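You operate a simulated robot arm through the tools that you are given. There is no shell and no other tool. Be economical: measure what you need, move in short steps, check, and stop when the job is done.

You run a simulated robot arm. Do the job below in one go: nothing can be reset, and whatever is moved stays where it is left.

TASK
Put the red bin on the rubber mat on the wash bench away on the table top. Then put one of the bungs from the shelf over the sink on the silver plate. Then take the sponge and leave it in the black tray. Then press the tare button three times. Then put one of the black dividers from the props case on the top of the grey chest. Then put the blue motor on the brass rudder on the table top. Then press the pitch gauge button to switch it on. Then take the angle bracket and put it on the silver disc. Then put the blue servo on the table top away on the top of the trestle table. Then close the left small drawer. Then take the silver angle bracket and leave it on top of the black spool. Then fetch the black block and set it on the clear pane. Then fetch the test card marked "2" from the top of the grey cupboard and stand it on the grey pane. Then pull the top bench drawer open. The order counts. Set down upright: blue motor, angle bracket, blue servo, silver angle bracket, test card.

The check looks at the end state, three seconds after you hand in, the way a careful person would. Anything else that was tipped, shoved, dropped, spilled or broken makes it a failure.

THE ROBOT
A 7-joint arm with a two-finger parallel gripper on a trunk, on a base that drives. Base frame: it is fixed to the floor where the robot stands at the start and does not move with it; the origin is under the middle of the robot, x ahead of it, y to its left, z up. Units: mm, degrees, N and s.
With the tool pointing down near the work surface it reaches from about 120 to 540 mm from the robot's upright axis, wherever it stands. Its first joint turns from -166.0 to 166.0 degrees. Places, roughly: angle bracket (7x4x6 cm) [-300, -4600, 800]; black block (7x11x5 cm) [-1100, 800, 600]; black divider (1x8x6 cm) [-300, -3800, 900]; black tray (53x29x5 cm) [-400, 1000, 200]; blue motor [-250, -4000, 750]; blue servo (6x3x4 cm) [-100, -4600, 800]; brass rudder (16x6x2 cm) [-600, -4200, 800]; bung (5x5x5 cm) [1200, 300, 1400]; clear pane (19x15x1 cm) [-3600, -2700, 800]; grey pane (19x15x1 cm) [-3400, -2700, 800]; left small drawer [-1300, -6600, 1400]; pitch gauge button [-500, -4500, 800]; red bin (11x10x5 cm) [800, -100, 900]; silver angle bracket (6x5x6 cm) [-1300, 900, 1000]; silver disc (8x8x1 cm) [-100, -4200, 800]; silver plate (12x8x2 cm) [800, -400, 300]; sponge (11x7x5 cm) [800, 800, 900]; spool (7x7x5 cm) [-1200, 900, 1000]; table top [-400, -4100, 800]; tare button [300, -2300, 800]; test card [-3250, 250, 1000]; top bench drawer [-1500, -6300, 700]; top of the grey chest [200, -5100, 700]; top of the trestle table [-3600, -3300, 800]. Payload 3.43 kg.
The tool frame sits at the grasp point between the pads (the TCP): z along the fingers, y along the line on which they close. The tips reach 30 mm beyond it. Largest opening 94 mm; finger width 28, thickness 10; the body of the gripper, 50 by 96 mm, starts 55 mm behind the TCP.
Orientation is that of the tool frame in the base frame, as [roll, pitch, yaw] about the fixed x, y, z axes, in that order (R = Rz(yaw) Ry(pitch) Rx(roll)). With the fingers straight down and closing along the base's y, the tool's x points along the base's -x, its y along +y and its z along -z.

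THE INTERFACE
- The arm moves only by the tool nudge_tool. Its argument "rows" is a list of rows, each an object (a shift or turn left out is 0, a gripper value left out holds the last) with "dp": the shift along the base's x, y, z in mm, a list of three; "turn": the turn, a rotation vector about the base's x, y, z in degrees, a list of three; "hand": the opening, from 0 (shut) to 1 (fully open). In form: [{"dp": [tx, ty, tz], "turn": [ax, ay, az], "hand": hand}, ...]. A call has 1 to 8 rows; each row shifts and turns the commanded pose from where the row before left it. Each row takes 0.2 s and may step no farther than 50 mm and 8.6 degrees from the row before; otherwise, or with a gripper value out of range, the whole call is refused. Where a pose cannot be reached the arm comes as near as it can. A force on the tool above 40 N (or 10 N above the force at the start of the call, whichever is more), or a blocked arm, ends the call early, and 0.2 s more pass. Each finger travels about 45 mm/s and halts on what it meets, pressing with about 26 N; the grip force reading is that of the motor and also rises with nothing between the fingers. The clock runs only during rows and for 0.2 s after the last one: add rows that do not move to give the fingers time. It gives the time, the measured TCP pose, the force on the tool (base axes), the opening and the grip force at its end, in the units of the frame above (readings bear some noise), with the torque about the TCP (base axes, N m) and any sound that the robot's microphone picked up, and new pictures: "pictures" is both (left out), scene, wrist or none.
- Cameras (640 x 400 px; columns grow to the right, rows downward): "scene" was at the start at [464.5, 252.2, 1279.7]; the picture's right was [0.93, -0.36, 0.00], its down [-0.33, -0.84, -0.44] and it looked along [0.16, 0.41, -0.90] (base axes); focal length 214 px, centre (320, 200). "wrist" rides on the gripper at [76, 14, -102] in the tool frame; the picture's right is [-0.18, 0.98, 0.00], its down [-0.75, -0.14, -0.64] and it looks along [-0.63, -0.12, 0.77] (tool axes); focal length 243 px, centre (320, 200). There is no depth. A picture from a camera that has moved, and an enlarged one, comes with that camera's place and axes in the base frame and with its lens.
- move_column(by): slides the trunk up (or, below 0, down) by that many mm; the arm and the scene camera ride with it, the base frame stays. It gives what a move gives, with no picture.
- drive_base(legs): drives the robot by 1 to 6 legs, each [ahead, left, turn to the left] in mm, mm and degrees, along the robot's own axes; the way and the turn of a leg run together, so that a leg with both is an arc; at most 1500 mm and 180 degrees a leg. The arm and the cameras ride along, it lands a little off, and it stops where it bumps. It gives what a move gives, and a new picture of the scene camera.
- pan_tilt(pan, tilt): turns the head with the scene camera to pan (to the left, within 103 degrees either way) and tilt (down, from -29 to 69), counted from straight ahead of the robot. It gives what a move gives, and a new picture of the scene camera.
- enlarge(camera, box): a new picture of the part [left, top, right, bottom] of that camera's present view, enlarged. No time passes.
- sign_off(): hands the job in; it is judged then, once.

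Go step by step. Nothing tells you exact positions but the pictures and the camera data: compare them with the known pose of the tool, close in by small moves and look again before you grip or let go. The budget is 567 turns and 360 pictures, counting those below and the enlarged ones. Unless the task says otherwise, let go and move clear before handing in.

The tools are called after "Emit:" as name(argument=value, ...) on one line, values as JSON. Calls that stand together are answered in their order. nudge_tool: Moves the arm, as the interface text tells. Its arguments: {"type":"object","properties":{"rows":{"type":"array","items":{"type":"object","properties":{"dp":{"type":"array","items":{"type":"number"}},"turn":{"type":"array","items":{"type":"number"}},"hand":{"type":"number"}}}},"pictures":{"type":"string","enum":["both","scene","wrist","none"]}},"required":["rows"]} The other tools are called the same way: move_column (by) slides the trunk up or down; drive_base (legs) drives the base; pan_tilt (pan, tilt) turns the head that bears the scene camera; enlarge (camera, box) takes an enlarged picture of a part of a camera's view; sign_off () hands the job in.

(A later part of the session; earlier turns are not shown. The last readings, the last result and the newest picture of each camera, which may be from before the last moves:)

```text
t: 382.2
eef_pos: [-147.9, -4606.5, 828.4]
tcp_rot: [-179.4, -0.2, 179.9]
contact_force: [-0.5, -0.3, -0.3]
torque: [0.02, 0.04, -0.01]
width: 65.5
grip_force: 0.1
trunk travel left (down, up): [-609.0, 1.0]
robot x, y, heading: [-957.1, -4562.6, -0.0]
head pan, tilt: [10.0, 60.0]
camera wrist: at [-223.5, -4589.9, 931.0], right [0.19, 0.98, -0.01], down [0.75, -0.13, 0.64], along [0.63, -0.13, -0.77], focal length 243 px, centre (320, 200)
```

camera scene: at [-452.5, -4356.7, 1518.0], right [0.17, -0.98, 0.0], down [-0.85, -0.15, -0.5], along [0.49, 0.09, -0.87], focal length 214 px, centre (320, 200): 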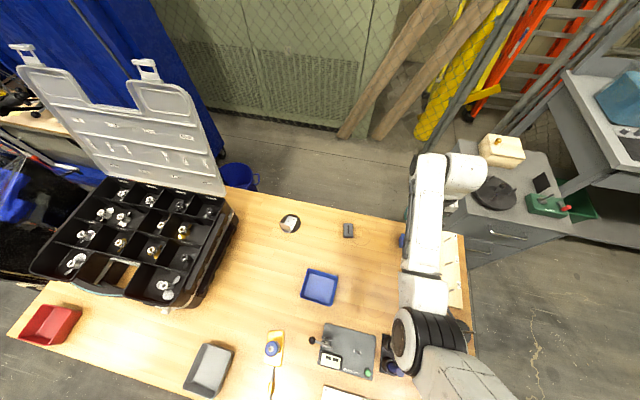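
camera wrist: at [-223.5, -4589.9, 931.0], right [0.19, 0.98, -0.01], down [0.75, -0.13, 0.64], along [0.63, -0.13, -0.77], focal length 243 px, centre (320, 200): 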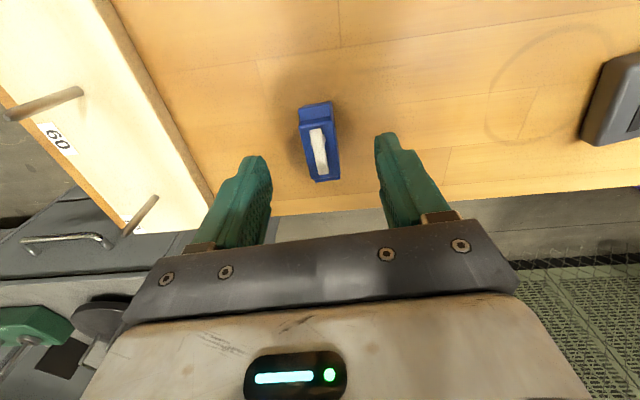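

Emit:
nudge_tool(rows=[{"dp": [-4, 1, -25]}, {"dp": [0, 0, -14]}, {"hand": 0.3}, {"hand": 0}, {}, {}, {}], pictures="none")

Emit:
nudge_tool(rows=[{"dp": [0, 0, 30]}, {"dp": [0, 0, 45]}, {"dp": [0, 0, 45]}, {"dp": [0, 0, 45]}, {}], pictures="wrist")

```text
t: 383.8
eef_pos: [-151.2, -4604.7, 790.7]
tcp_rot: [-179.3, 0.1, 179.9]
contact_force: [2.6, 12.3, 13.3]
torque: [0.64, -0.07, -0.07]
width: 24.7
grip_force: 26.3
trunk travel left (down, up): [-609.0, 1.0]
robot x, y, heading: [-958.3, -4564.5, -0.1]
head pan, tilt: [10.0, 60.0]
```

```text
t: 385.0
eef_pos: [-150.9, -4608.0, 954.4]
tcp_rot: [-179.3, -0.1, 179.9]
contact_force: [0.2, -0.7, 0.3]
torque: [0.0, 0.01, -0.03]
width: 24.7
grip_force: 25.7
trunk travel left (down, up): [-609.0, 1.0]
robot x, y, heading: [-965.7, -4560.2, 0.0]
head pan, tilt: [10.0, 60.0]
camera wrist: at [-226.9, -4591.0, 1056.0], right [0.19, 0.98, -0.01], down [0.75, -0.13, 0.64], along [0.63, -0.13, -0.77], focal length 243 px, centre (320, 200)
```

wrist: 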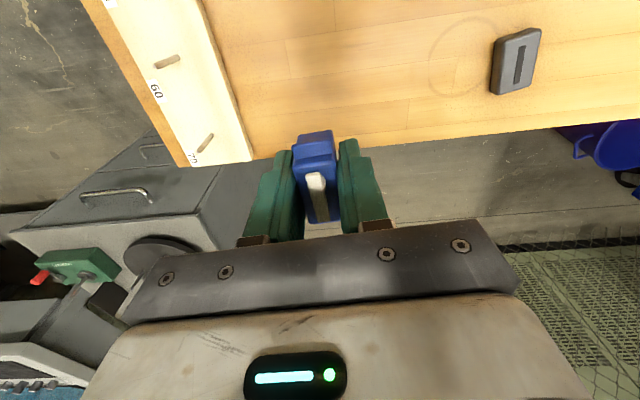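

Servo held upright. I retract, back off, turn to the west and head for the trestle table.

Emit:
nudge_tool(rows=[{"dp": [-48, 5, 0]}, {"dp": [-48, 5, 0]}, {"dp": [-48, 5, 0]}, {"dp": [-48, 5, 0]}, {"dp": [-48, 5, 0]}, {"dp": [-48, 5, 0]}], pictures="none")

Emit:
drive_base(legs=[[-600, 0, 0], [0, 0, 180], [0, 1250, 0]])

```text
t: 386.4
eef_pos: [-423.7, -4574.2, 958.3]
tcp_rot: [-179.1, 0.3, -179.8]
contact_force: [-1.9, -3.3, -2.2]
torque: [0.22, -0.17, -0.04]
width: 24.4
grip_force: 25.3
out of reach, approached as far as the arm can: row 2
trunk travel left (down, up): [-609.0, 1.0]
robot x, y, heading: [-961.7, -4564.3, -0.2]
head pan, tilt: [10.0, 60.0]
```

```text
t: 403.0
eef_pos: [-2050.6, -5809.7, 956.9]
tcp_rot: [-179.3, -0.1, 2.2]
contact_force: [-0.2, 0.4, -0.1]
torque: [0.02, 0.02, 0.04]
width: 24.6
grip_force: 25.9
trunk travel left (down, up): [-609.0, 1.0]
robot x, y, heading: [-1517.3, -5798.3, -177.7]
head pan, tilt: [10.0, 60.0]
camera scene: at [-2016.4, -6027.0, 1518.1], right [-0.21, 0.98, 0.0], down [0.85, 0.19, -0.5], along [-0.49, -0.11, -0.87], focal length 214 px, centre (320, 200)
```

scene: 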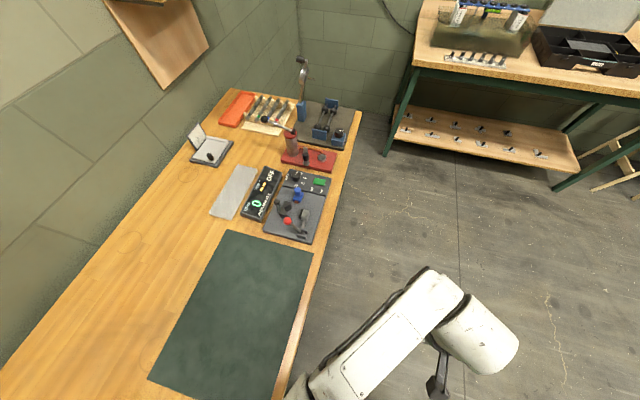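

I went the wrong way (left is −y when facing west), but nothing was met. I go back north along clear floor toward the trestle table.

Emit:
drive_base(legs=[[0, -1250, -2.3], [0, -1250, 0]])

Emit:
pan_tilt(pan=0, tilt=25)

```text
t: 415.2
eef_pos: [-2096.0, -3311.1, 956.3]
tcp_rot: [-179.3, -0.1, 0.2]
contact_force: [0.1, 0.4, 0.0]
torque: [0.02, 0.0, 0.0]
width: 24.7
grip_force: 25.6
trunk travel left (down, up): [-609.0, 1.0]
robot x, y, heading: [-1561.8, -3318.5, -179.7]
head pan, tilt: [10.0, 60.0]
camera scene: at [-2068.1, -3530.2, 1518.1], right [-0.18, 0.98, 0.0], down [0.85, 0.15, -0.5], along [-0.49, -0.09, -0.87], focal length 214 px, centre (320, 200)
```

scene: 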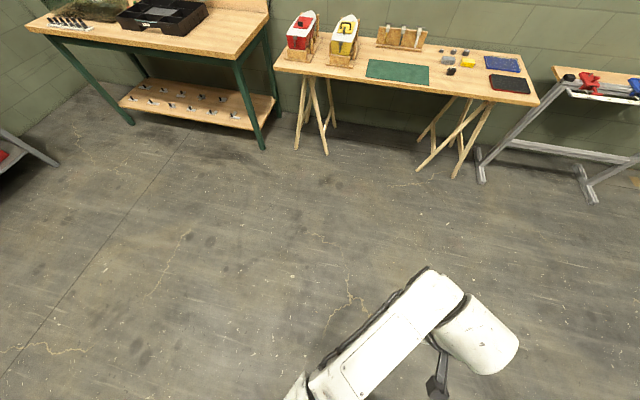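

```text
t: 416.2
eef_pos: [-2095.8, -3311.2, 955.9]
tcp_rot: [-179.2, -0.1, 0.2]
contact_force: [0.0, -0.1, 0.1]
torque: [0.0, -0.01, -0.02]
width: 24.5
grip_force: 25.7
trunk travel left (down, up): [-609.0, 1.0]
robot x, y, heading: [-1561.1, -3321.1, -179.6]
head pan, tilt: [0.0, 25.0]
camera scene: at [-2094.7, -3518.8, 1568.0], right [-0.01, 1.0, 0.0], down [0.42, 0.0, -0.91], along [-0.91, 0.0, -0.42], focal length 214 px, centre (320, 200)
```

scene: 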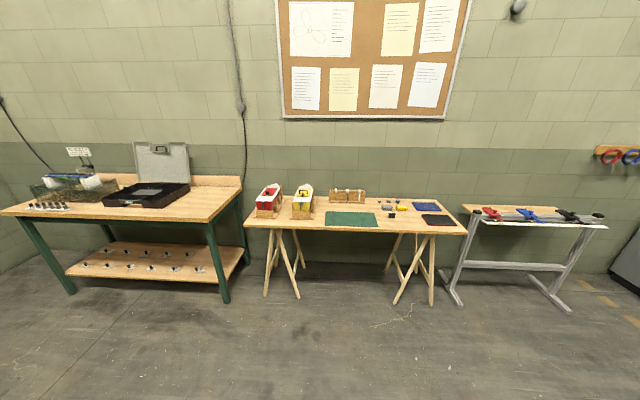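

The trestle table is ahead, with boats, a green mat and the panes. I drive closer to find a free spot.

Emit:
drive_base(legs=[[1080, 0, 0]])

Emit:
pan_tilt(pan=0, tilt=45)

```text
t: 421.7
eef_pos: [-3170.5, -3324.5, 956.4]
tcp_rot: [-179.3, 0.0, 0.6]
contact_force: [0.1, 0.9, -0.5]
torque: [0.04, -0.04, 0.0]
width: 24.7
grip_force: 25.6
trunk travel left (down, up): [-609.0, 1.0]
robot x, y, heading: [-2636.0, -3330.9, -179.4]
head pan, tilt: [0.0, 25.0]
camera scene: at [-3168.1, -3531.8, 1568.1], right [-0.01, 1.0, 0.0], down [0.42, 0.01, -0.91], along [-0.91, -0.01, -0.42], focal length 214 px, centre (320, 200)
```

scene: 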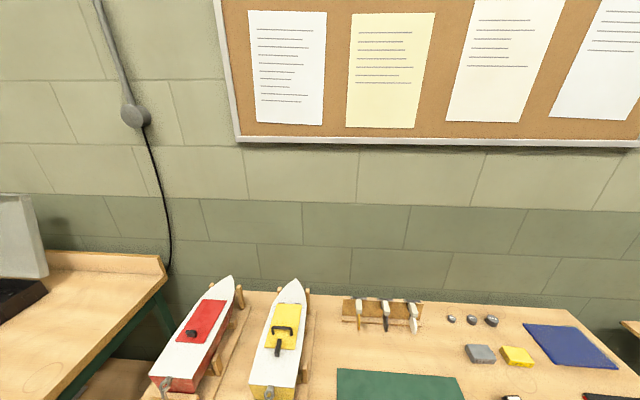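

```text
t: 422.5
eef_pos: [-3170.3, -3323.7, 956.0]
tcp_rot: [-179.2, -0.1, 0.6]
contact_force: [1.2, -0.2, -0.2]
torque: [-0.02, 0.05, -0.02]
width: 24.6
grip_force: 26.2
trunk travel left (down, up): [-609.0, 1.0]
robot x, y, heading: [-2629.1, -3326.7, -179.6]
head pan, tilt: [0.0, 45.0]
camera scene: at [-3157.4, -3531.7, 1537.6], right [-0.01, 1.0, 0.0], down [0.71, 0.01, -0.71], along [-0.71, -0.01, -0.71], focal length 214 px, centre (320, 200)
```

scene: 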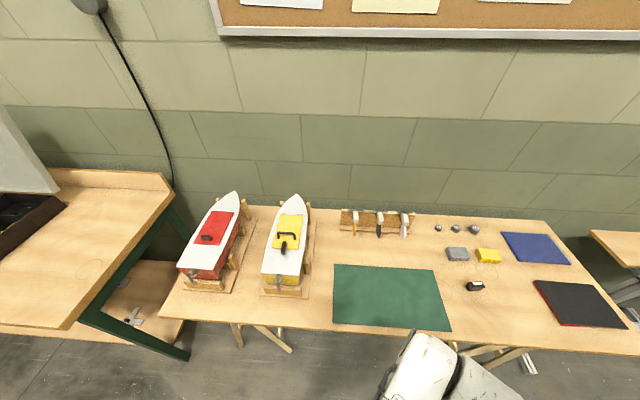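

A free spot lies right of the green mat, about (−3385, −2985). I shift right and bring the servo there.

Emit:
drive_base(legs=[[0, -280, -0.4]])

Emit:
nudge_tool(rows=[{"dp": [-40, 12, 0]}, {"dp": [-40, 12, 0]}, {"dp": [-40, 12, 0]}, {"dp": [-40, 12, 0]}, {"dp": [-30, 12, -20]}, {}], pictures="both")

```text
t: 424.5
eef_pos: [-3173.4, -3036.7, 955.1]
tcp_rot: [-179.2, -0.2, 0.2]
contact_force: [-0.5, -0.6, -0.4]
torque: [-0.01, 0.02, -0.01]
width: 24.6
grip_force: 25.9
trunk travel left (down, up): [-609.0, 1.0]
robot x, y, heading: [-2638.8, -3049.6, -179.8]
head pan, tilt: [0.0, 45.0]
camera scene: at [-3161.3, -3244.4, 1537.5], right [0.0, 1.0, 0.0], down [0.71, 0.0, -0.71], along [-0.71, 0.0, -0.71], focal length 214 px, centre (320, 200)
```

scene: 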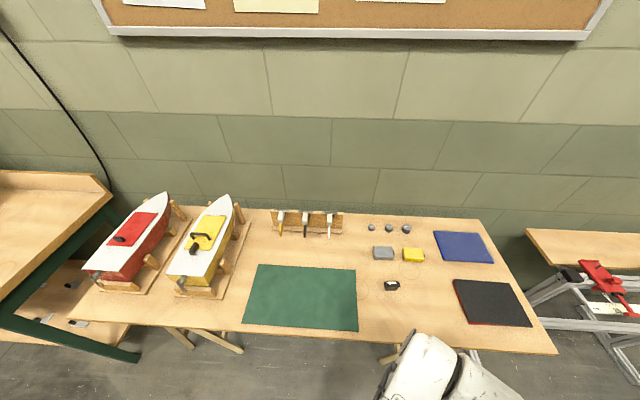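

```text
t: 425.9
eef_pos: [-3364.6, -2976.2, 935.2]
tcp_rot: [-179.4, -0.1, 0.1]
contact_force: [0.2, 0.5, -0.3]
torque: [0.01, -0.01, 0.04]
width: 24.6
grip_force: 25.8
trunk travel left (down, up): [-609.0, 1.0]
robot x, y, heading: [-2637.9, -3051.4, -179.8]
head pan, tilt: [0.0, 45.0]
camera scene: at [-3161.5, -3244.2, 1537.5], right [0.0, 1.0, 0.0], down [0.71, 0.0, -0.71], along [-0.71, 0.0, -0.71], focal length 214 px, centre (320, 200)
camera wrist: at [-3287.0, -2991.2, 1037.4], right [-0.18, -0.98, -0.01], down [-0.76, 0.13, 0.64], along [-0.63, 0.13, -0.77], focal length 243 px, centre (320, 200)
```

scene: 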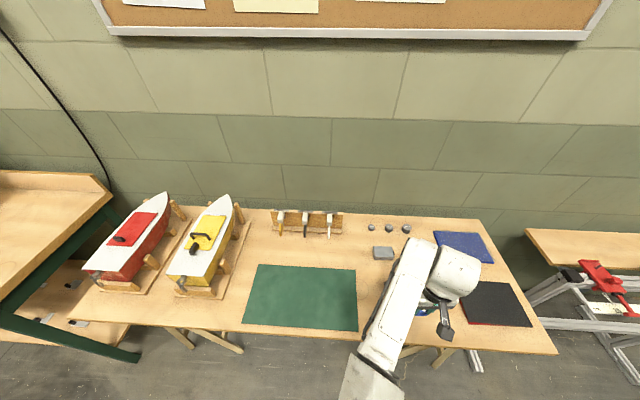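
wrist: 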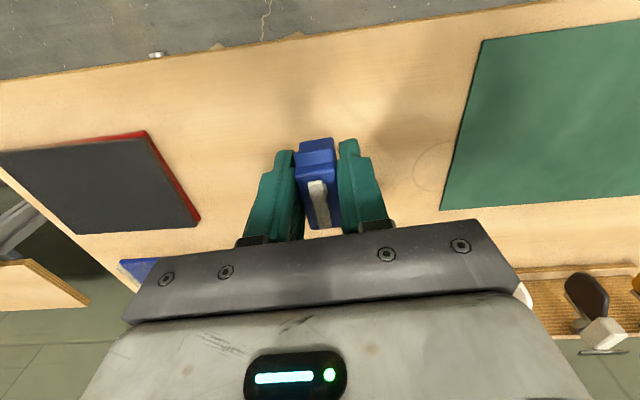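

Emit:
nudge_tool(rows=[{"dp": [-18, 0, -40]}, {"dp": [0, 0, -40]}, {"dp": [0, 0, -4]}, {"dp": [0, 0, -4]}, {"dp": [0, 0, -4]}, {"dp": [0, 0, -4]}, {"dp": [0, 0, -4]}, {"dp": [0, 0, -4]}], pictures="wrist")

```text
t: 427.7
eef_pos: [-3380.4, -2976.1, 832.1]
tcp_rot: [-179.3, -0.1, 0.0]
contact_force: [0.0, 0.0, 0.3]
torque: [0.01, -0.01, 0.0]
width: 24.8
grip_force: 25.6
trunk travel left (down, up): [-609.0, 1.0]
robot x, y, heading: [-2641.0, -3044.8, -179.9]
head pan, tilt: [0.0, 45.0]
camera wrist: at [-3303.9, -2991.4, 934.5], right [-0.18, -0.98, -0.01], down [-0.75, 0.13, 0.64], along [-0.63, 0.13, -0.77], focal length 243 px, centre (320, 200)
```

wrist: 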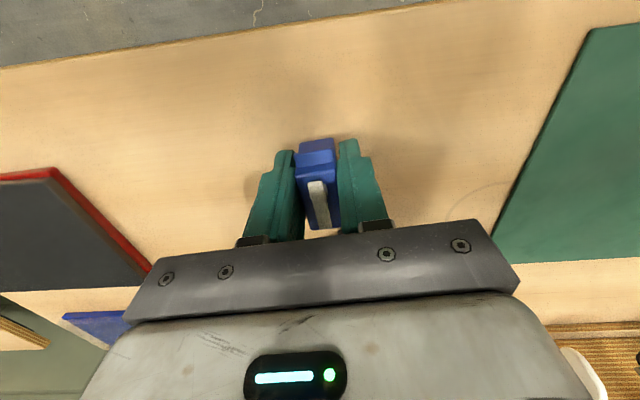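

Emit:
nudge_tool(rows=[{"dp": [0, 0, -5]}, {"dp": [0, 0, -5]}, {"dp": [0, 0, -5]}, {"dp": [0, 0, -5]}, {"dp": [0, 0, -4]}, {"dp": [0, 0, -4]}, {"dp": [0, 0, -4]}, {"dp": [0, 0, -4]}], pictures="none")

```text
t: 429.0
eef_pos: [-3380.5, -2976.2, 810.2]
tcp_rot: [-179.0, 0.1, 0.2]
contact_force: [10.7, -3.3, 24.7]
torque: [-0.54, -0.48, 0.18]
width: 24.6
grip_force: 25.3
trunk travel left (down, up): [-609.0, 1.0]
robot x, y, heading: [-2640.3, -3045.6, -180.0]
head pan, tilt: [0.0, 45.0]
stopped in row 6: the force on the tool passed its limit at 48 N (the readings are from after the stop); the commanded pose is now the measured one
```

Emit:
nudge_tool(rows=[{"dp": [0, 0, 1]}, {"hand": 0.5}, {}, {}, {"dp": [0, 0, 30]}, {"dp": [0, 0, 45]}, {"dp": [0, 0, 45]}, {}], pictures="both")

```text
t: 430.8
eef_pos: [-3382.0, -2976.9, 928.6]
tcp_rot: [-179.2, 0.0, 0.2]
contact_force: [0.0, -1.2, 0.0]
torque: [0.02, 0.01, -0.01]
width: 46.8
grip_force: 0.0
trunk travel left (down, up): [-609.0, 1.0]
robot x, y, heading: [-2637.1, -3042.3, -179.9]
head pan, tilt: [0.0, 45.0]
camera scene: at [-3161.1, -3244.3, 1537.5], right [0.0, 1.0, 0.0], down [0.71, 0.0, -0.71], along [-0.71, 0.0, -0.71], focal length 214 px, centre (320, 200)
camera wrist: at [-3305.7, -2992.2, 1030.0], right [-0.18, -0.98, -0.01], down [-0.75, 0.13, 0.64], along [-0.63, 0.13, -0.76], focal length 243 px, centre (320, 200)
```

scene: 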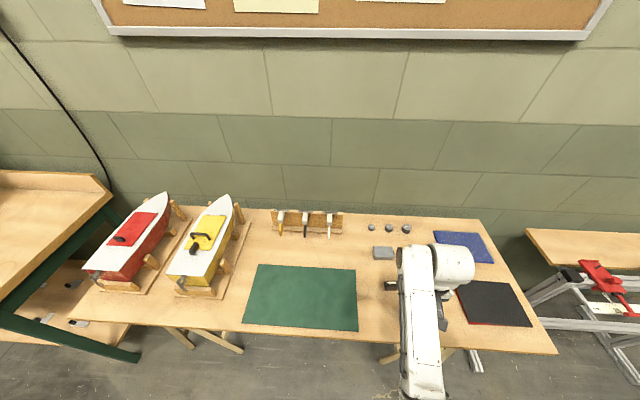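
wrist: 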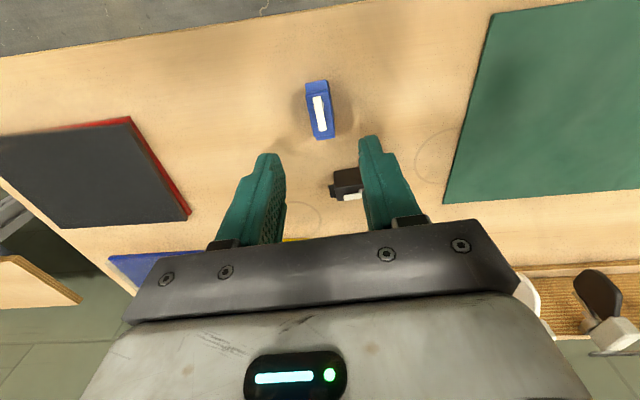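

The servo stands. I look at the panes once while here.

Emit:
enlarge(camera="scene", box=[360, 205, 560, 345])

```text
2.86 times, centred on (460, 275) of scene
camera zoom: at [-3161.1, -3244.3, 1537.5], right [0.0, 1.0, 0.0], down [0.71, 0.0, -0.71], along [-0.71, 0.0, -0.71], focal length 613 px, centre (-80, -14)
```

zoom: 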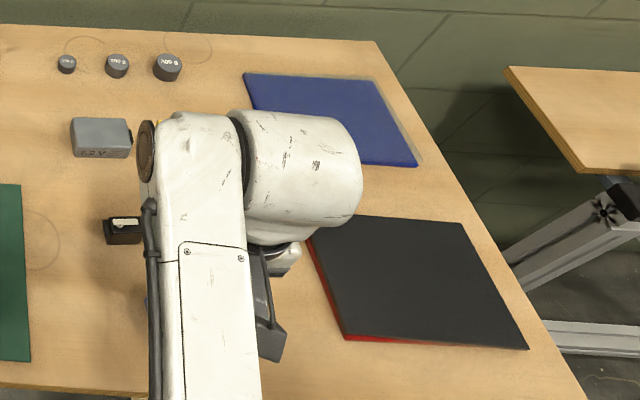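

The servo is placed. Next the left small drawer on the south wall: I retract, back off, turn south and drive there.

Emit:
nudge_tool(rows=[{"dp": [45, 0, 10], "hand": 0}, {"dp": [45, 0, 10]}, {"dp": [45, 0, 10]}, {"dp": [45, 0, 10]}], pictures="none")

Emit:
drive_base(legs=[[-900, 0, 0], [0, 0, 90], [1500, 200, 0], [700, 0, 0]])

Emit:
pan_tilt(pan=0, tilt=10)

```text
t: 431.8
eef_pos: [-3199.4, -2975.3, 968.7]
tcp_rot: [-179.2, 0.0, 0.1]
contact_force: [-0.4, -0.2, -0.4]
torque: [-0.01, 0.04, 0.0]
width: 0.0
grip_force: 26.4
out of reach, approached as far as the arm can: row 2
trunk travel left (down, up): [-609.0, 1.0]
robot x, y, heading: [-2640.8, -3044.7, -179.8]
head pan, tilt: [0.0, 45.0]
```

```text
refused: leg 3 is longer than a leg can be; nothing moved
```

```text
t: 432.9
eef_pos: [-3200.6, -2975.7, 969.4]
tcp_rot: [-179.3, 0.0, 0.0]
contact_force: [0.9, -0.3, -0.2]
torque: [0.01, 0.04, 0.01]
width: 0.0
grip_force: 26.4
trunk travel left (down, up): [-609.0, 1.0]
robot x, y, heading: [-2635.1, -3045.6, -179.8]
head pan, tilt: [0.0, 10.0]
camera scene: at [-3172.7, -3244.3, 1592.4], right [0.0, 1.0, 0.0], down [0.17, 0.0, -0.98], along [-0.98, 0.0, -0.17], focal length 214 px, centre (320, 200)
```

scene: 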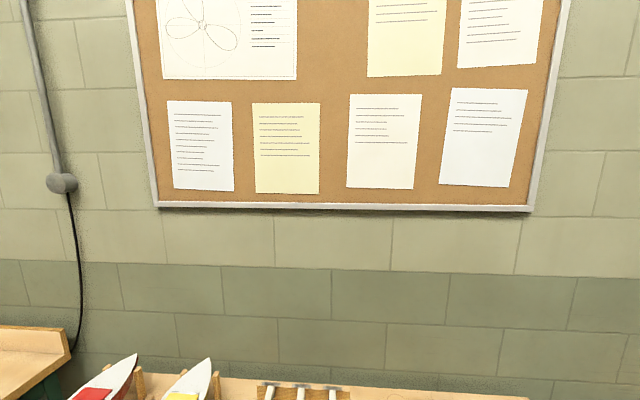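

Emit:
drive_base(legs=[[-1000, 0, 0], [0, 0, 90], [1450, 200, 0], [750, 0, 0]])

```text
t: 452.4
eef_pos: [-1442.6, -5810.3, 967.8]
tcp_rot: [-179.2, -0.1, 91.6]
contact_force: [-0.5, 0.3, 0.5]
torque: [0.0, 0.01, 0.0]
width: 0.3
grip_force: 25.6
trunk travel left (down, up): [-609.0, 1.0]
robot x, y, heading: [-1384.6, -5246.2, -88.4]
head pan, tilt: [0.0, 10.0]
camera scene: at [-1175.4, -5776.1, 1592.5], right [-1.0, -0.03, 0.0], down [-0.01, 0.17, -0.98], along [0.03, -0.98, -0.17], focal length 214 px, centre (320, 200)
```

scene: 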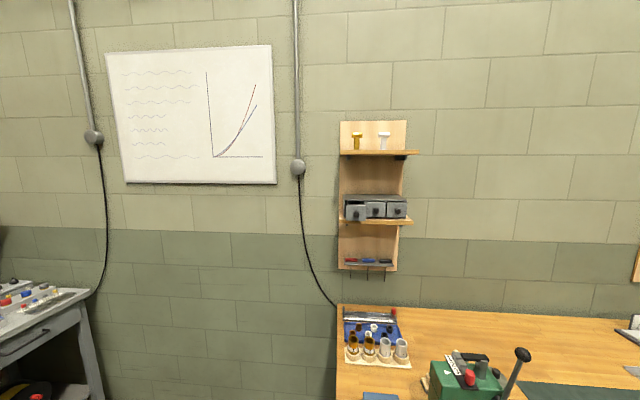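

Emit:
enlarge(camera="scene", box=[325, 180, 425, 240])

```text
6.40 times, centred on (375, 210) of scene
camera zoom: at [-1175.4, -5776.1, 1592.5], right [-1.0, -0.03, 0.0], down [-0.01, 0.17, -0.98], along [0.03, -0.98, -0.17], focal length 1373 px, centre (-32, 136)
```

zoom: 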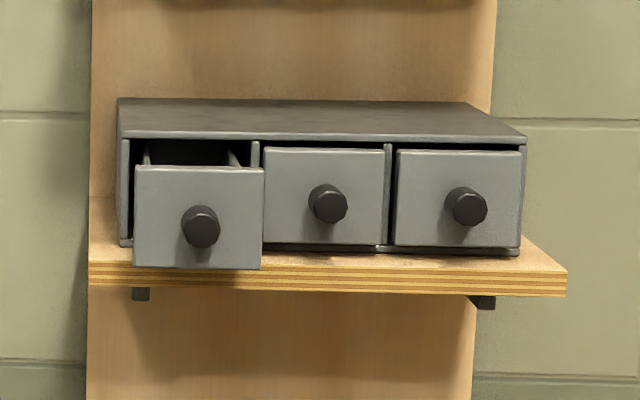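

The left drawer of the three stands out by about 40 mm; its knob is near (−1287, −6545, 1403). I raise and tilt the tool forward, then drive up.

Emit:
nudge_tool(rows=[{"dp": [0, -20, 45]}, {"dp": [0, -20, 45], "turn": [-6, 0, 0]}, {"dp": [0, -15, 45], "turn": [-7.5, 0, 0]}, {"dp": [0, -15, 45], "turn": [-7.5, 0, 0]}, {"dp": [0, -10, 45], "turn": [-7.5, 0, 0]}, {"dp": [0, -10, 45], "turn": [-7.5, 0, 0]}, {"dp": [0, -10, 45], "turn": [-7.5, 0, 0]}, {"dp": [0, -10, 45], "turn": [-7.5, 0, 0]}], pictures="none")

Emit:
drive_base(legs=[[400, 90, -1.6]])

```text
t: 454.2
eef_pos: [-1465.5, -6014.7, 1259.9]
tcp_rot: [-177.0, 51.0, 92.4]
contact_force: [-0.2, -0.5, 0.6]
torque: [-0.01, 0.02, 0.03]
width: 0.0
grip_force: 26.0
out of reach, approached as far as the arm can: row 2, 3, 4, 5, 6, 7, 8
trunk travel left (down, up): [-609.0, 1.0]
robot x, y, heading: [-1383.4, -5246.7, -88.4]
head pan, tilt: [0.0, 10.0]
```

```text
t: 456.8
eef_pos: [-1393.0, -6415.8, 1259.4]
tcp_rot: [-177.2, 51.0, 90.7]
contact_force: [-0.3, 0.3, -0.3]
torque: [0.01, 0.03, -0.01]
width: 0.0
grip_force: 25.5
trunk travel left (down, up): [-609.0, 1.0]
robot x, y, heading: [-1288.5, -5648.5, -90.3]
head pan, tilt: [0.0, 10.0]
camera scene: at [-1095.5, -6186.4, 1592.5], right [-1.0, 0.0, 0.0], down [0.0, 0.17, -0.98], along [0.0, -0.98, -0.17], focal length 214 px, centre (320, 200)
```

scene: 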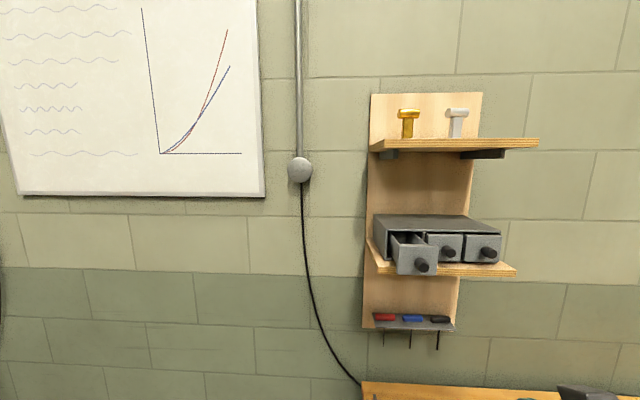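

Closed knobs sit at y ≈ −6637; the open one's knob is at (−1288, −6562, 1401). I raise and align the closed fingers with it.

Emit:
nudge_tool(rows=[{"dp": [25, 0, 40]}, {"dp": [25, 0, 40]}, {"dp": [25, 0, 40]}, {"dp": [30, -10, 30]}, {}], pictures="none")

Emit:
drive_base(legs=[[60, 0, 0.3]])

```text
t: 458.0
eef_pos: [-1295.5, -6456.7, 1394.3]
tcp_rot: [-177.4, 51.1, 90.6]
contact_force: [0.0, -1.1, -0.7]
torque: [0.02, -0.06, -0.02]
width: 0.0
grip_force: 25.4
out of reach, approached as far as the arm can: row 1, 2, 4
trunk travel left (down, up): [-609.0, 1.0]
robot x, y, heading: [-1288.4, -5651.9, -90.2]
head pan, tilt: [0.0, 10.0]
```

```text
t: 459.0
eef_pos: [-1292.2, -6517.7, 1393.7]
tcp_rot: [-177.4, 51.2, 91.0]
contact_force: [-0.5, -0.3, 0.3]
torque: [0.0, 0.01, 0.02]
width: 0.1
grip_force: 25.7
trunk travel left (down, up): [-609.0, 1.0]
robot x, y, heading: [-1287.7, -5710.9, -89.8]
head pan, tilt: [0.0, 10.0]
camera scene: at [-1092.4, -6245.9, 1592.4], right [-1.0, 0.0, 0.0], down [0.0, 0.17, -0.98], along [0.0, -0.98, -0.17], focal length 214 px, centre (320, 200)
```

scene: 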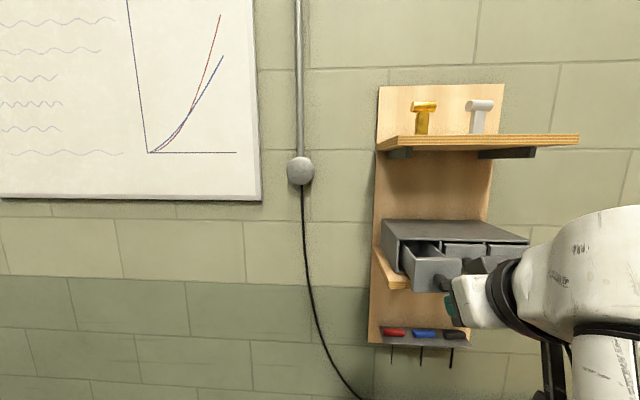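

Emit:
nudge_tool(rows=[{"dp": [4, 8, 14]}, {}], pictures="wrist")

Emit:
enlarge(camera="scene", box=[370, 200, 570, 340])

```text
t: 459.6
eef_pos: [-1291.2, -6517.1, 1394.6]
tcp_rot: [-177.4, 51.1, 91.0]
contact_force: [-0.1, -0.3, -0.6]
torque: [0.0, 0.0, 0.0]
width: 0.0
grip_force: 26.2
out of reach, approached as far as the arm can: row 1
trunk travel left (down, up): [-609.0, 1.0]
robot x, y, heading: [-1289.7, -5708.1, -89.9]
head pan, tilt: [0.0, 10.0]
camera wrist: at [-1274.4, -6389.4, 1398.3], right [0.98, -0.13, 0.12], down [-0.11, 0.03, 0.99], along [-0.14, -0.99, 0.01], focal length 243 px, centre (320, 200)
```

wrist: 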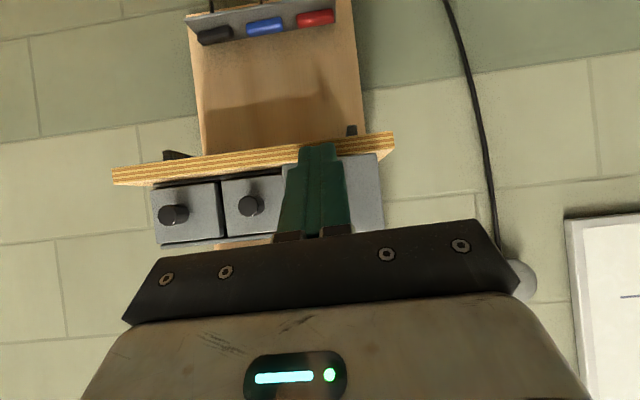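

```text
2.86 times, centred on (470, 270) of scene
camera zoom: at [-1092.4, -6245.8, 1592.5], right [-1.0, 0.0, 0.0], down [0.0, 0.17, -0.98], along [0.0, -0.98, -0.17], focal length 613 px, centre (-109, 0)
```

zoom: 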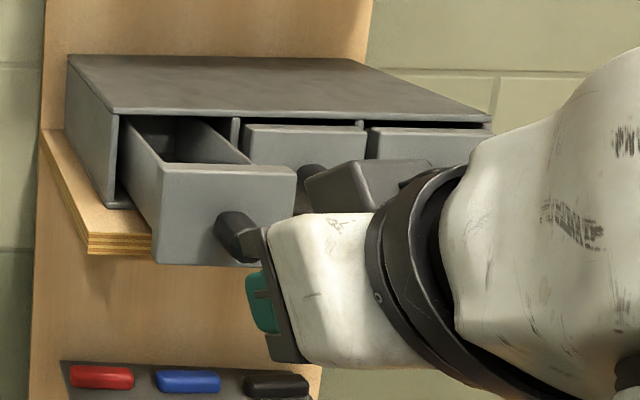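

Emit:
nudge_tool(rows=[{"turn": [-7, 0, 0]}, {"turn": [-7, 0, 0], "dp": [2, 0, 4]}, {"dp": [2, 0, 6]}, {}], pictures="wrist")

Emit:
enlarge(camera="scene", box=[370, 200, 570, 340])

```text
t: 460.6
eef_pos: [-1286.7, -6517.5, 1403.1]
tcp_rot: [-176.8, 65.0, 91.5]
contact_force: [0.0, 0.1, -1.1]
torque: [-0.02, 0.01, -0.01]
width: 0.1
grip_force: 26.0
trunk travel left (down, up): [-609.0, 1.0]
robot x, y, heading: [-1288.7, -5709.7, -90.0]
head pan, tilt: [0.0, 10.0]
camera wrist: at [-1270.0, -6391.4, 1376.6], right [0.98, -0.1, 0.14], down [-0.11, 0.27, 0.96], along [-0.14, -0.96, 0.25], focal length 243 px, centre (320, 200)
```

wrist: 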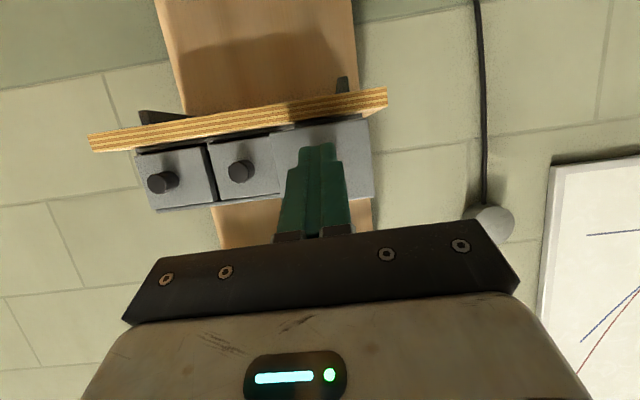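

```text
2.86 times, centred on (470, 270) of scene
camera zoom: at [-1092.5, -6245.7, 1592.5], right [-1.0, 0.0, 0.0], down [0.0, 0.17, -0.98], along [0.0, -0.98, -0.17], focal length 613 px, centre (-109, 0)
```

zoom: 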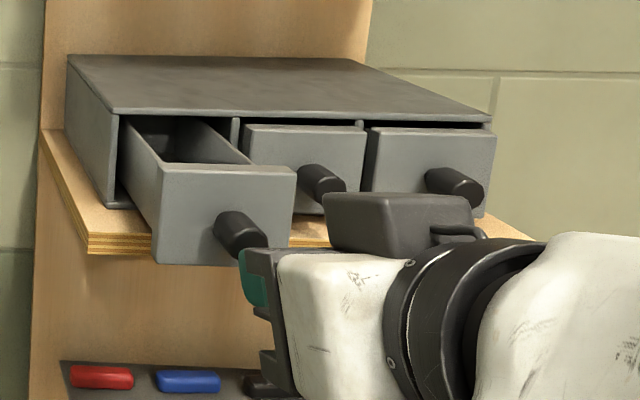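

The tip is right at the knob's end. I push straight in.

Emit:
nudge_tool(rows=[{"dp": [0, -10, 0]}, {"dp": [0, -10, 0]}, {"dp": [0, -10, 0]}, {"dp": [0, -10, 0]}, {}], pictures="wrist")

Emit:
enlarge(camera="scene", box=[370, 200, 570, 340])

```text
t: 461.8
eef_pos: [-1286.1, -6558.0, 1404.1]
tcp_rot: [-176.7, 65.0, 91.6]
contact_force: [0.3, 0.4, -0.9]
torque: [-0.02, 0.02, -0.01]
width: 0.1
grip_force: 25.9
trunk travel left (down, up): [-609.0, 1.0]
robot x, y, heading: [-1286.6, -5709.2, -89.9]
head pan, tilt: [0.0, 10.0]
camera wrist: at [-1269.3, -6431.8, 1376.4], right [0.98, -0.1, 0.14], down [-0.11, 0.27, 0.96], along [-0.14, -0.96, 0.25], focal length 243 px, centre (320, 200)
```

wrist: 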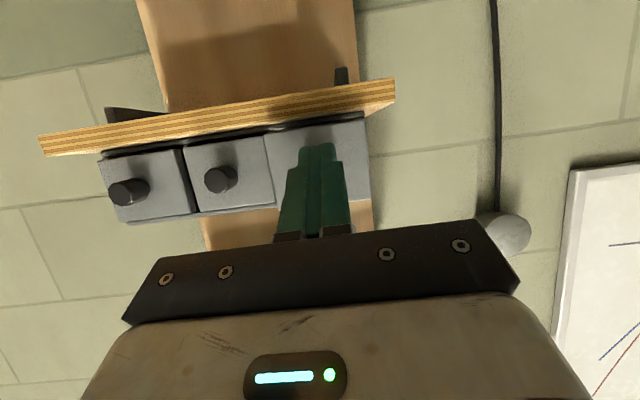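

```text
2.86 times, centred on (470, 270) of scene
camera zoom: at [-1092.4, -6245.8, 1592.5], right [-1.0, 0.0, 0.0], down [0.0, 0.17, -0.98], along [0.0, -0.98, -0.17], focal length 613 px, centre (-109, 0)
```

zoom: 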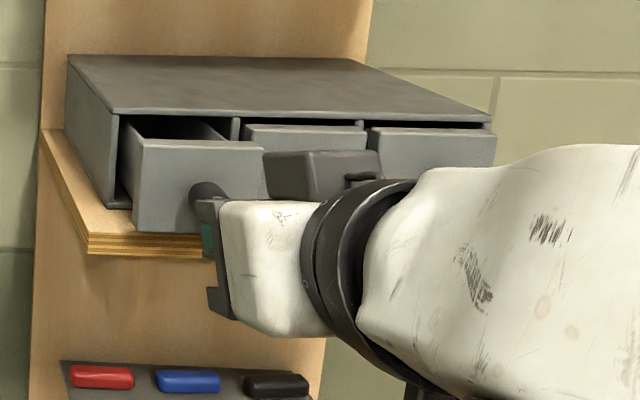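

It is going in. I push on.

Emit:
nudge_tool(rows=[{"dp": [0, -10, 0]}, {"dp": [0, -10, 0]}, {"dp": [0, -6, 0]}, {"dp": [0, -4, 0]}, {"dp": [0, -4, 0]}, {"dp": [0, -4, 0]}, {"dp": [0, -4, 0]}, {"dp": [0, -4, 0]}], pictures="wrist")

Emit:
enlarge(camera="scene", box=[370, 200, 570, 340])

```text
t: 463.1
eef_pos: [-1287.0, -6588.8, 1403.7]
tcp_rot: [-176.8, 65.0, 91.4]
contact_force: [-0.4, 20.0, 0.0]
torque: [-0.06, 0.0, -0.09]
width: 0.1
grip_force: 26.0
trunk travel left (down, up): [-609.0, 1.0]
robot x, y, heading: [-1288.3, -5713.2, -90.0]
head pan, tilt: [0.0, 10.0]
stopped in row 6: the force on the tool passed its limit at 48 N (the readings are from after the stop); the commanded pose is now the measured one
camera wrist: at [-1270.0, -6463.8, 1377.1], right [0.98, -0.1, 0.14], down [-0.11, 0.27, 0.96], along [-0.14, -0.96, 0.25], focal length 243 px, centre (320, 200)
```

wrist: 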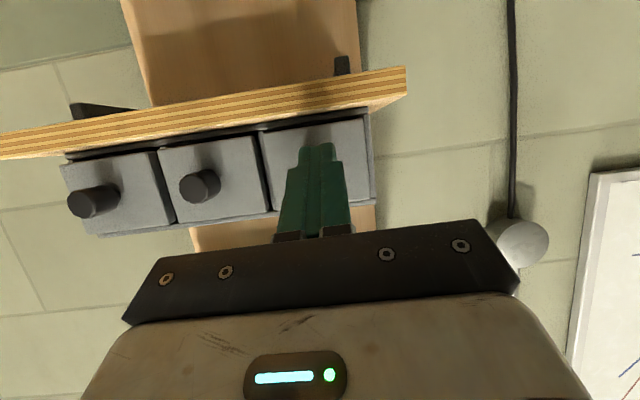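

```text
2.86 times, centred on (470, 270) of scene
camera zoom: at [-1092.9, -6243.3, 1593.1], right [-1.0, 0.0, 0.0], down [0.0, 0.17, -0.98], along [0.0, -0.98, -0.17], focal length 613 px, centre (-109, 0)
```

zoom: 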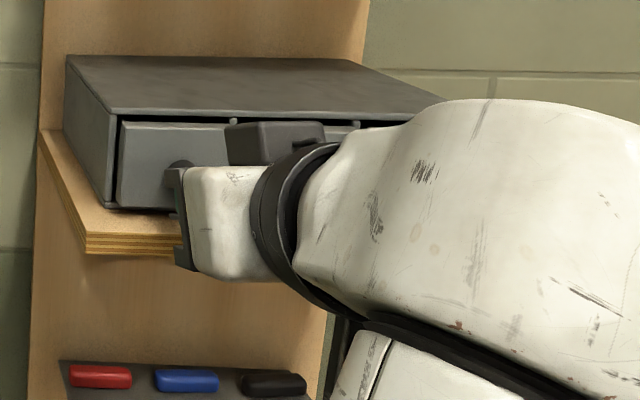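

The drawer is flush: closed. I withdraw, straighten the tool, and drive north to the grey bench with the spool.

Emit:
nudge_tool(rows=[{"dp": [0, 30, 0]}, {"dp": [0, 40, 0]}, {"dp": [0, 40, 0]}, {"dp": [0, 40, 0]}], pictures="none")

Emit:
drive_base(legs=[[-600, 0, 0]])

Emit:
nudge_tool(rows=[{"dp": [0, 10, -45], "turn": [8, 0, 0]}, {"dp": [0, 10, -45], "turn": [8, 0, 0]}, {"dp": [0, 10, -45], "turn": [8, 0, 0]}, {"dp": [0, 10, -45], "turn": [8, 0, 0]}, {"dp": [0, 10, -45], "turn": [8, 0, 0]}, {"dp": [0, 10, -45], "turn": [8, 0, 0]}, {"dp": [0, 10, -45], "turn": [8, 0, 0]}, {"dp": [0, 10, -30], "turn": [8, 0, 0]}], pictures="none")

```text
t: 464.1
eef_pos: [-1285.3, -6510.4, 1400.3]
tcp_rot: [-176.8, 64.8, 91.5]
contact_force: [0.0, -0.3, 0.2]
torque: [-0.03, -0.01, 0.0]
width: 0.0
grip_force: 25.9
out of reach, approached as far as the arm can: row 3, 4
trunk travel left (down, up): [-609.0, 1.0]
robot x, y, heading: [-1290.6, -5709.8, -90.0]
head pan, tilt: [0.0, 10.0]
```

```text
t: 467.6
eef_pos: [-1288.5, -5905.3, 1401.3]
tcp_rot: [-176.8, 64.9, 91.3]
contact_force: [-0.3, 0.1, 0.3]
torque: [-0.02, 0.02, -0.01]
width: 0.3
grip_force: 26.0
trunk travel left (down, up): [-609.0, 1.0]
robot x, y, heading: [-1289.7, -5104.6, -90.2]
head pan, tilt: [0.0, 10.0]
camera scene: at [-1094.5, -5641.3, 1592.5], right [-1.0, 0.0, 0.0], down [0.0, 0.17, -0.98], along [0.0, -0.98, -0.17], focal length 214 px, centre (320, 200)
```

scene: 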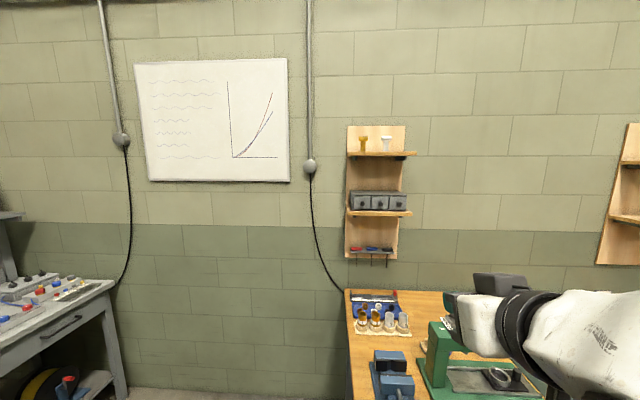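

```text
t: 469.4
eef_pos: [-1290.1, -5832.3, 1051.7]
tcp_rot: [-177.9, 0.8, 90.6]
contact_force: [-0.1, 0.8, -0.2]
torque: [-0.03, 0.01, 0.04]
width: 0.0
grip_force: 25.8
out of reach, approached as far as the arm can: row 1
trunk travel left (down, up): [-609.0, 1.0]
robot x, y, heading: [-1290.9, -5108.6, -90.0]
head pan, tilt: [0.0, 10.0]
```

Emit:
nudge_tool(rows=[{"dp": [0, 45, -10]}, {"dp": [0, 45, -10]}, {"dp": [0, 40, 0]}], pictures="none")

Emit:
drive_base(legs=[[0, 0, 180], [1450, 0, 0], [1450, 0, 0], [1450, 0, 0], [550, 0, 0]])

Emit:
pan_tilt(pan=0, tilt=40)

```text
t: 470.1
eef_pos: [-1288.8, -5704.0, 1034.2]
tcp_rot: [-178.0, 0.9, 90.6]
contact_force: [-0.2, -0.2, 0.0]
torque: [0.03, 0.02, -0.01]
width: 0.0
grip_force: 26.4
trunk travel left (down, up): [-609.0, 1.0]
robot x, y, heading: [-1287.4, -5104.2, -90.0]
head pan, tilt: [0.0, 10.0]
```

```text
t: 501.2
eef_pos: [-1446.5, 398.7, 1035.2]
tcp_rot: [-178.0, 0.9, -86.8]
contact_force: [-0.2, -0.6, 0.0]
torque: [-0.03, 0.01, 0.01]
width: 0.2
grip_force: 26.1
trunk travel left (down, up): [-609.0, 1.0]
robot x, y, heading: [-1416.5, -197.7, 92.6]
head pan, tilt: [0.0, 10.0]
camera scene: at [-1637.0, 325.2, 1592.5], right [1.0, 0.05, 0.0], down [0.01, -0.17, -0.98], along [-0.04, 0.98, -0.17], focal length 214 px, centre (320, 200)
```

scene: 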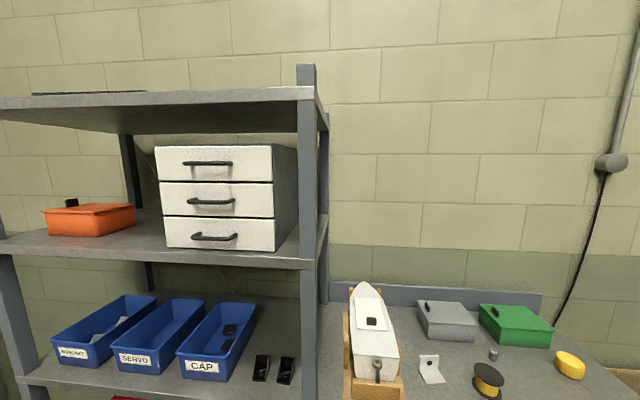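

```text
t: 502.1
eef_pos: [-1445.9, 399.1, 1034.3]
tcp_rot: [-178.0, 0.9, -86.9]
contact_force: [0.6, -0.7, -0.4]
torque: [0.02, -0.01, 0.01]
width: 0.1
grip_force: 25.9
trunk travel left (down, up): [-609.0, 1.0]
robot x, y, heading: [-1414.7, -196.7, 92.6]
head pan, tilt: [0.0, 40.0]
camera scene: at [-1636.7, 317.4, 1544.9], right [1.0, 0.05, 0.0], down [0.03, -0.64, -0.77], along [-0.04, 0.77, -0.64], focal length 214 px, centre (320, 200)
```

scene: 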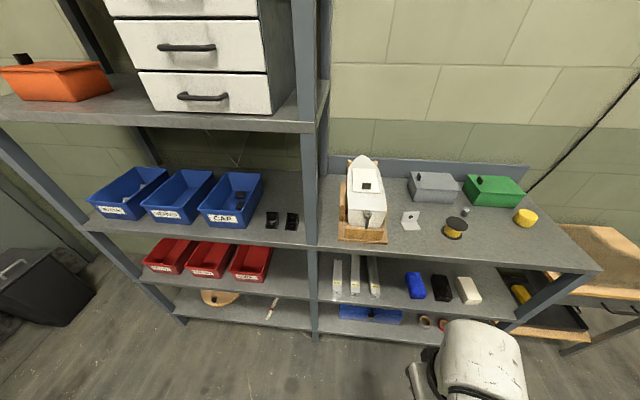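

The silver angle bracket is near (−1322, 908) and the spool near (−1174, 880). I drive up to them.

Emit:
drive_base(legs=[[290, -140, -2.6]])

Emit:
pan_tilt(pan=-20, tilt=55)

```text
t: 504.2
eef_pos: [-1284.3, 688.9, 1033.6]
tcp_rot: [-178.0, 1.0, -89.5]
contact_force: [-0.3, -0.5, -0.4]
torque: [0.02, 0.04, 0.0]
width: 0.1
grip_force: 26.1
trunk travel left (down, up): [-609.0, 1.0]
robot x, y, heading: [-1278.0, 92.1, 89.9]
head pan, tilt: [0.0, 40.0]
camera scene: at [-1477.8, 616.2, 1544.8], right [1.0, 0.0, 0.0], down [0.0, -0.64, -0.77], along [0.0, 0.77, -0.64], focal length 214 px, centre (320, 200)
```

scene: 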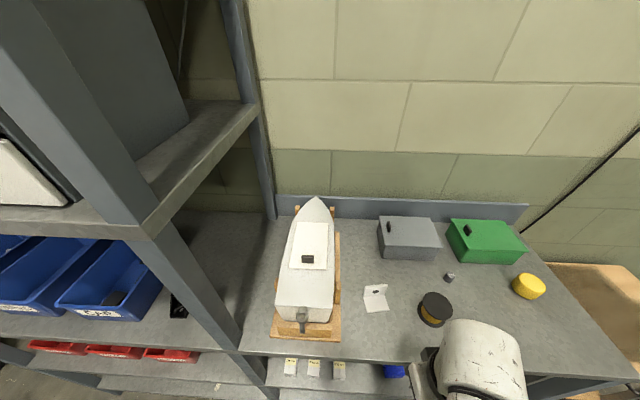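

```text
t: 505.1
eef_pos: [-1283.7, 689.3, 1032.5]
tcp_rot: [-178.0, 0.9, -89.4]
contact_force: [0.3, 0.3, -1.2]
torque: [-0.01, 0.0, 0.0]
width: 0.0
grip_force: 26.0
trunk travel left (down, up): [-609.0, 1.0]
robot x, y, heading: [-1282.0, 92.4, 90.2]
head pan, tilt: [-20.0, 55.0]
camera scene: at [-1453.1, 599.0, 1524.2], right [0.94, -0.34, 0.0], down [-0.28, -0.77, -0.57], along [0.2, 0.54, -0.82], focal length 214 px, centre (320, 200)
```

scene: 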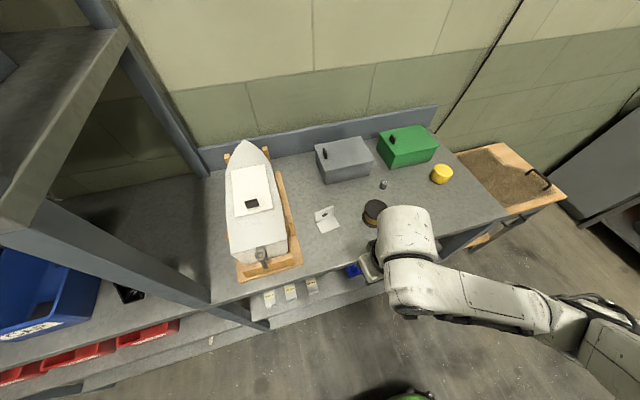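

Emit:
nudge_tool(rows=[{"dp": [-10, 10, 45], "hand": 0.6}, {"dp": [-10, 20, 40]}, {"dp": [-10, 45, 0]}, {"dp": [-10, 45, 0]}, {"dp": [-10, 45, 0]}, {"dp": [0, 45, 0]}, {}], pictures="wrist")

```text
t: 506.7
eef_pos: [-1332.9, 918.8, 1105.1]
tcp_rot: [-178.0, 0.8, -89.6]
contact_force: [0.4, -0.8, 0.0]
torque: [0.01, -0.01, 0.0]
width: 56.3
grip_force: 0.1
out of reach, approached as far as the arm can: row 1, 2
trunk travel left (down, up): [-609.0, 1.0]
robot x, y, heading: [-1285.5, 91.3, 89.9]
head pan, tilt: [-20.0, 55.0]
camera wrist: at [-1349.7, 842.0, 1205.7], right [-0.98, 0.18, -0.03], down [0.11, 0.74, 0.66], along [0.14, 0.64, -0.75], focal length 243 px, centre (320, 200)
```

wrist: 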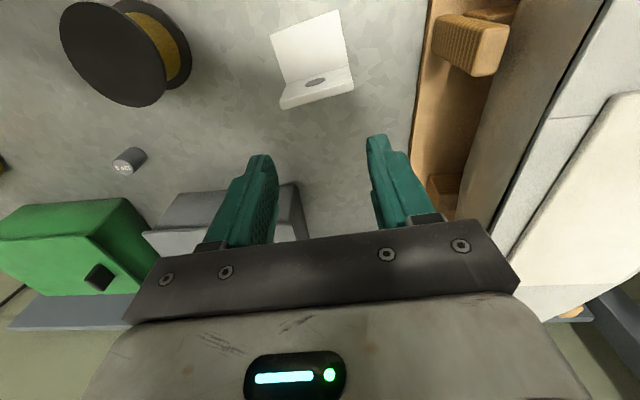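

The bracket's upright plate runs nearly along x at y ≈ 904, tops at z ≈ 1010. I turn the tool so the fingers close along y.

Emit:
nudge_tool(rows=[{"turn": [0, 0, 8.5]}, {"turn": [0, 0, 8.5]}, {"turn": [0, 0, 8.5]}, {"turn": [0, 0, 8.5]}, {"turn": [0, 0, 8.5]}, {"turn": [0, 0, 8.5]}, {"turn": [0, 0, 8.5]}, {"turn": [0, 0, 8.5]}], pictures="none")

Emit:
nudge_tool(rows=[{"turn": [0, 0, 8.5]}, {"turn": [0, 0, 8.5]}, {"turn": [0, 0, 8.5]}, {"dp": [-10, -8, 0]}, {}], pictures="wrist")

```text
t: 508.5
eef_pos: [-1336.2, 919.2, 1105.9]
tcp_rot: [-177.9, 0.8, -21.3]
contact_force: [-0.8, 0.3, 0.3]
torque: [0.02, -0.02, -0.02]
width: 56.5
grip_force: 0.0
trunk travel left (down, up): [-609.0, 1.0]
robot x, y, heading: [-1285.1, 88.4, 89.7]
head pan, tilt: [-20.0, 55.0]
```

```text
t: 509.7
eef_pos: [-1344.8, 910.7, 1106.1]
tcp_rot: [-178.0, 0.9, 4.1]
contact_force: [-0.5, 0.3, 0.1]
torque: [0.03, 0.0, 0.0]
width: 56.6
grip_force: 0.1
trunk travel left (down, up): [-609.0, 1.0]
robot x, y, heading: [-1284.7, 88.5, 90.0]
head pan, tilt: [-20.0, 55.0]
camera wrist: at [-1266.0, 898.9, 1206.2], right [-0.11, -0.99, -0.03], down [-0.75, 0.07, 0.66], along [-0.65, 0.1, -0.75], focal length 243 px, centre (320, 200)
```

wrist: 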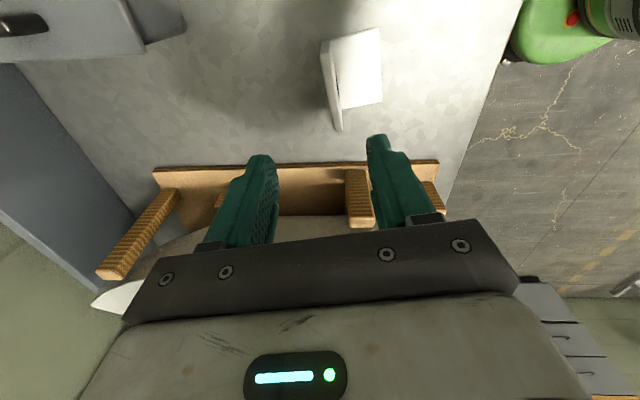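

Emit:
nudge_tool(rows=[{"dp": [10, -4, -30], "turn": [-2, 0, 2]}, {"dp": [9, -3, -40]}, {"dp": [0, 0, -15]}, {}], pictures="wrist")

```text
t: 510.7
eef_pos: [-1324.6, 903.2, 1021.5]
tcp_rot: [180.0, 1.1, 5.9]
contact_force: [-0.1, 0.0, -0.5]
torque: [0.01, 0.0, 0.0]
width: 56.5
grip_force: 0.1
trunk travel left (down, up): [-609.0, 1.0]
robot x, y, heading: [-1284.9, 88.7, 89.9]
head pan, tilt: [-20.0, 55.0]
camera wrist: at [-1246.2, 897.6, 1121.5], right [-0.08, -1.0, 0.0], down [-0.75, 0.06, 0.66], along [-0.65, 0.05, -0.75], focal length 243 px, centre (320, 200)
```

wrist: 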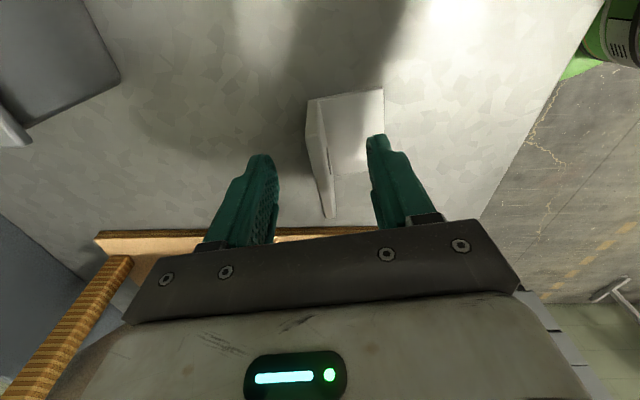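

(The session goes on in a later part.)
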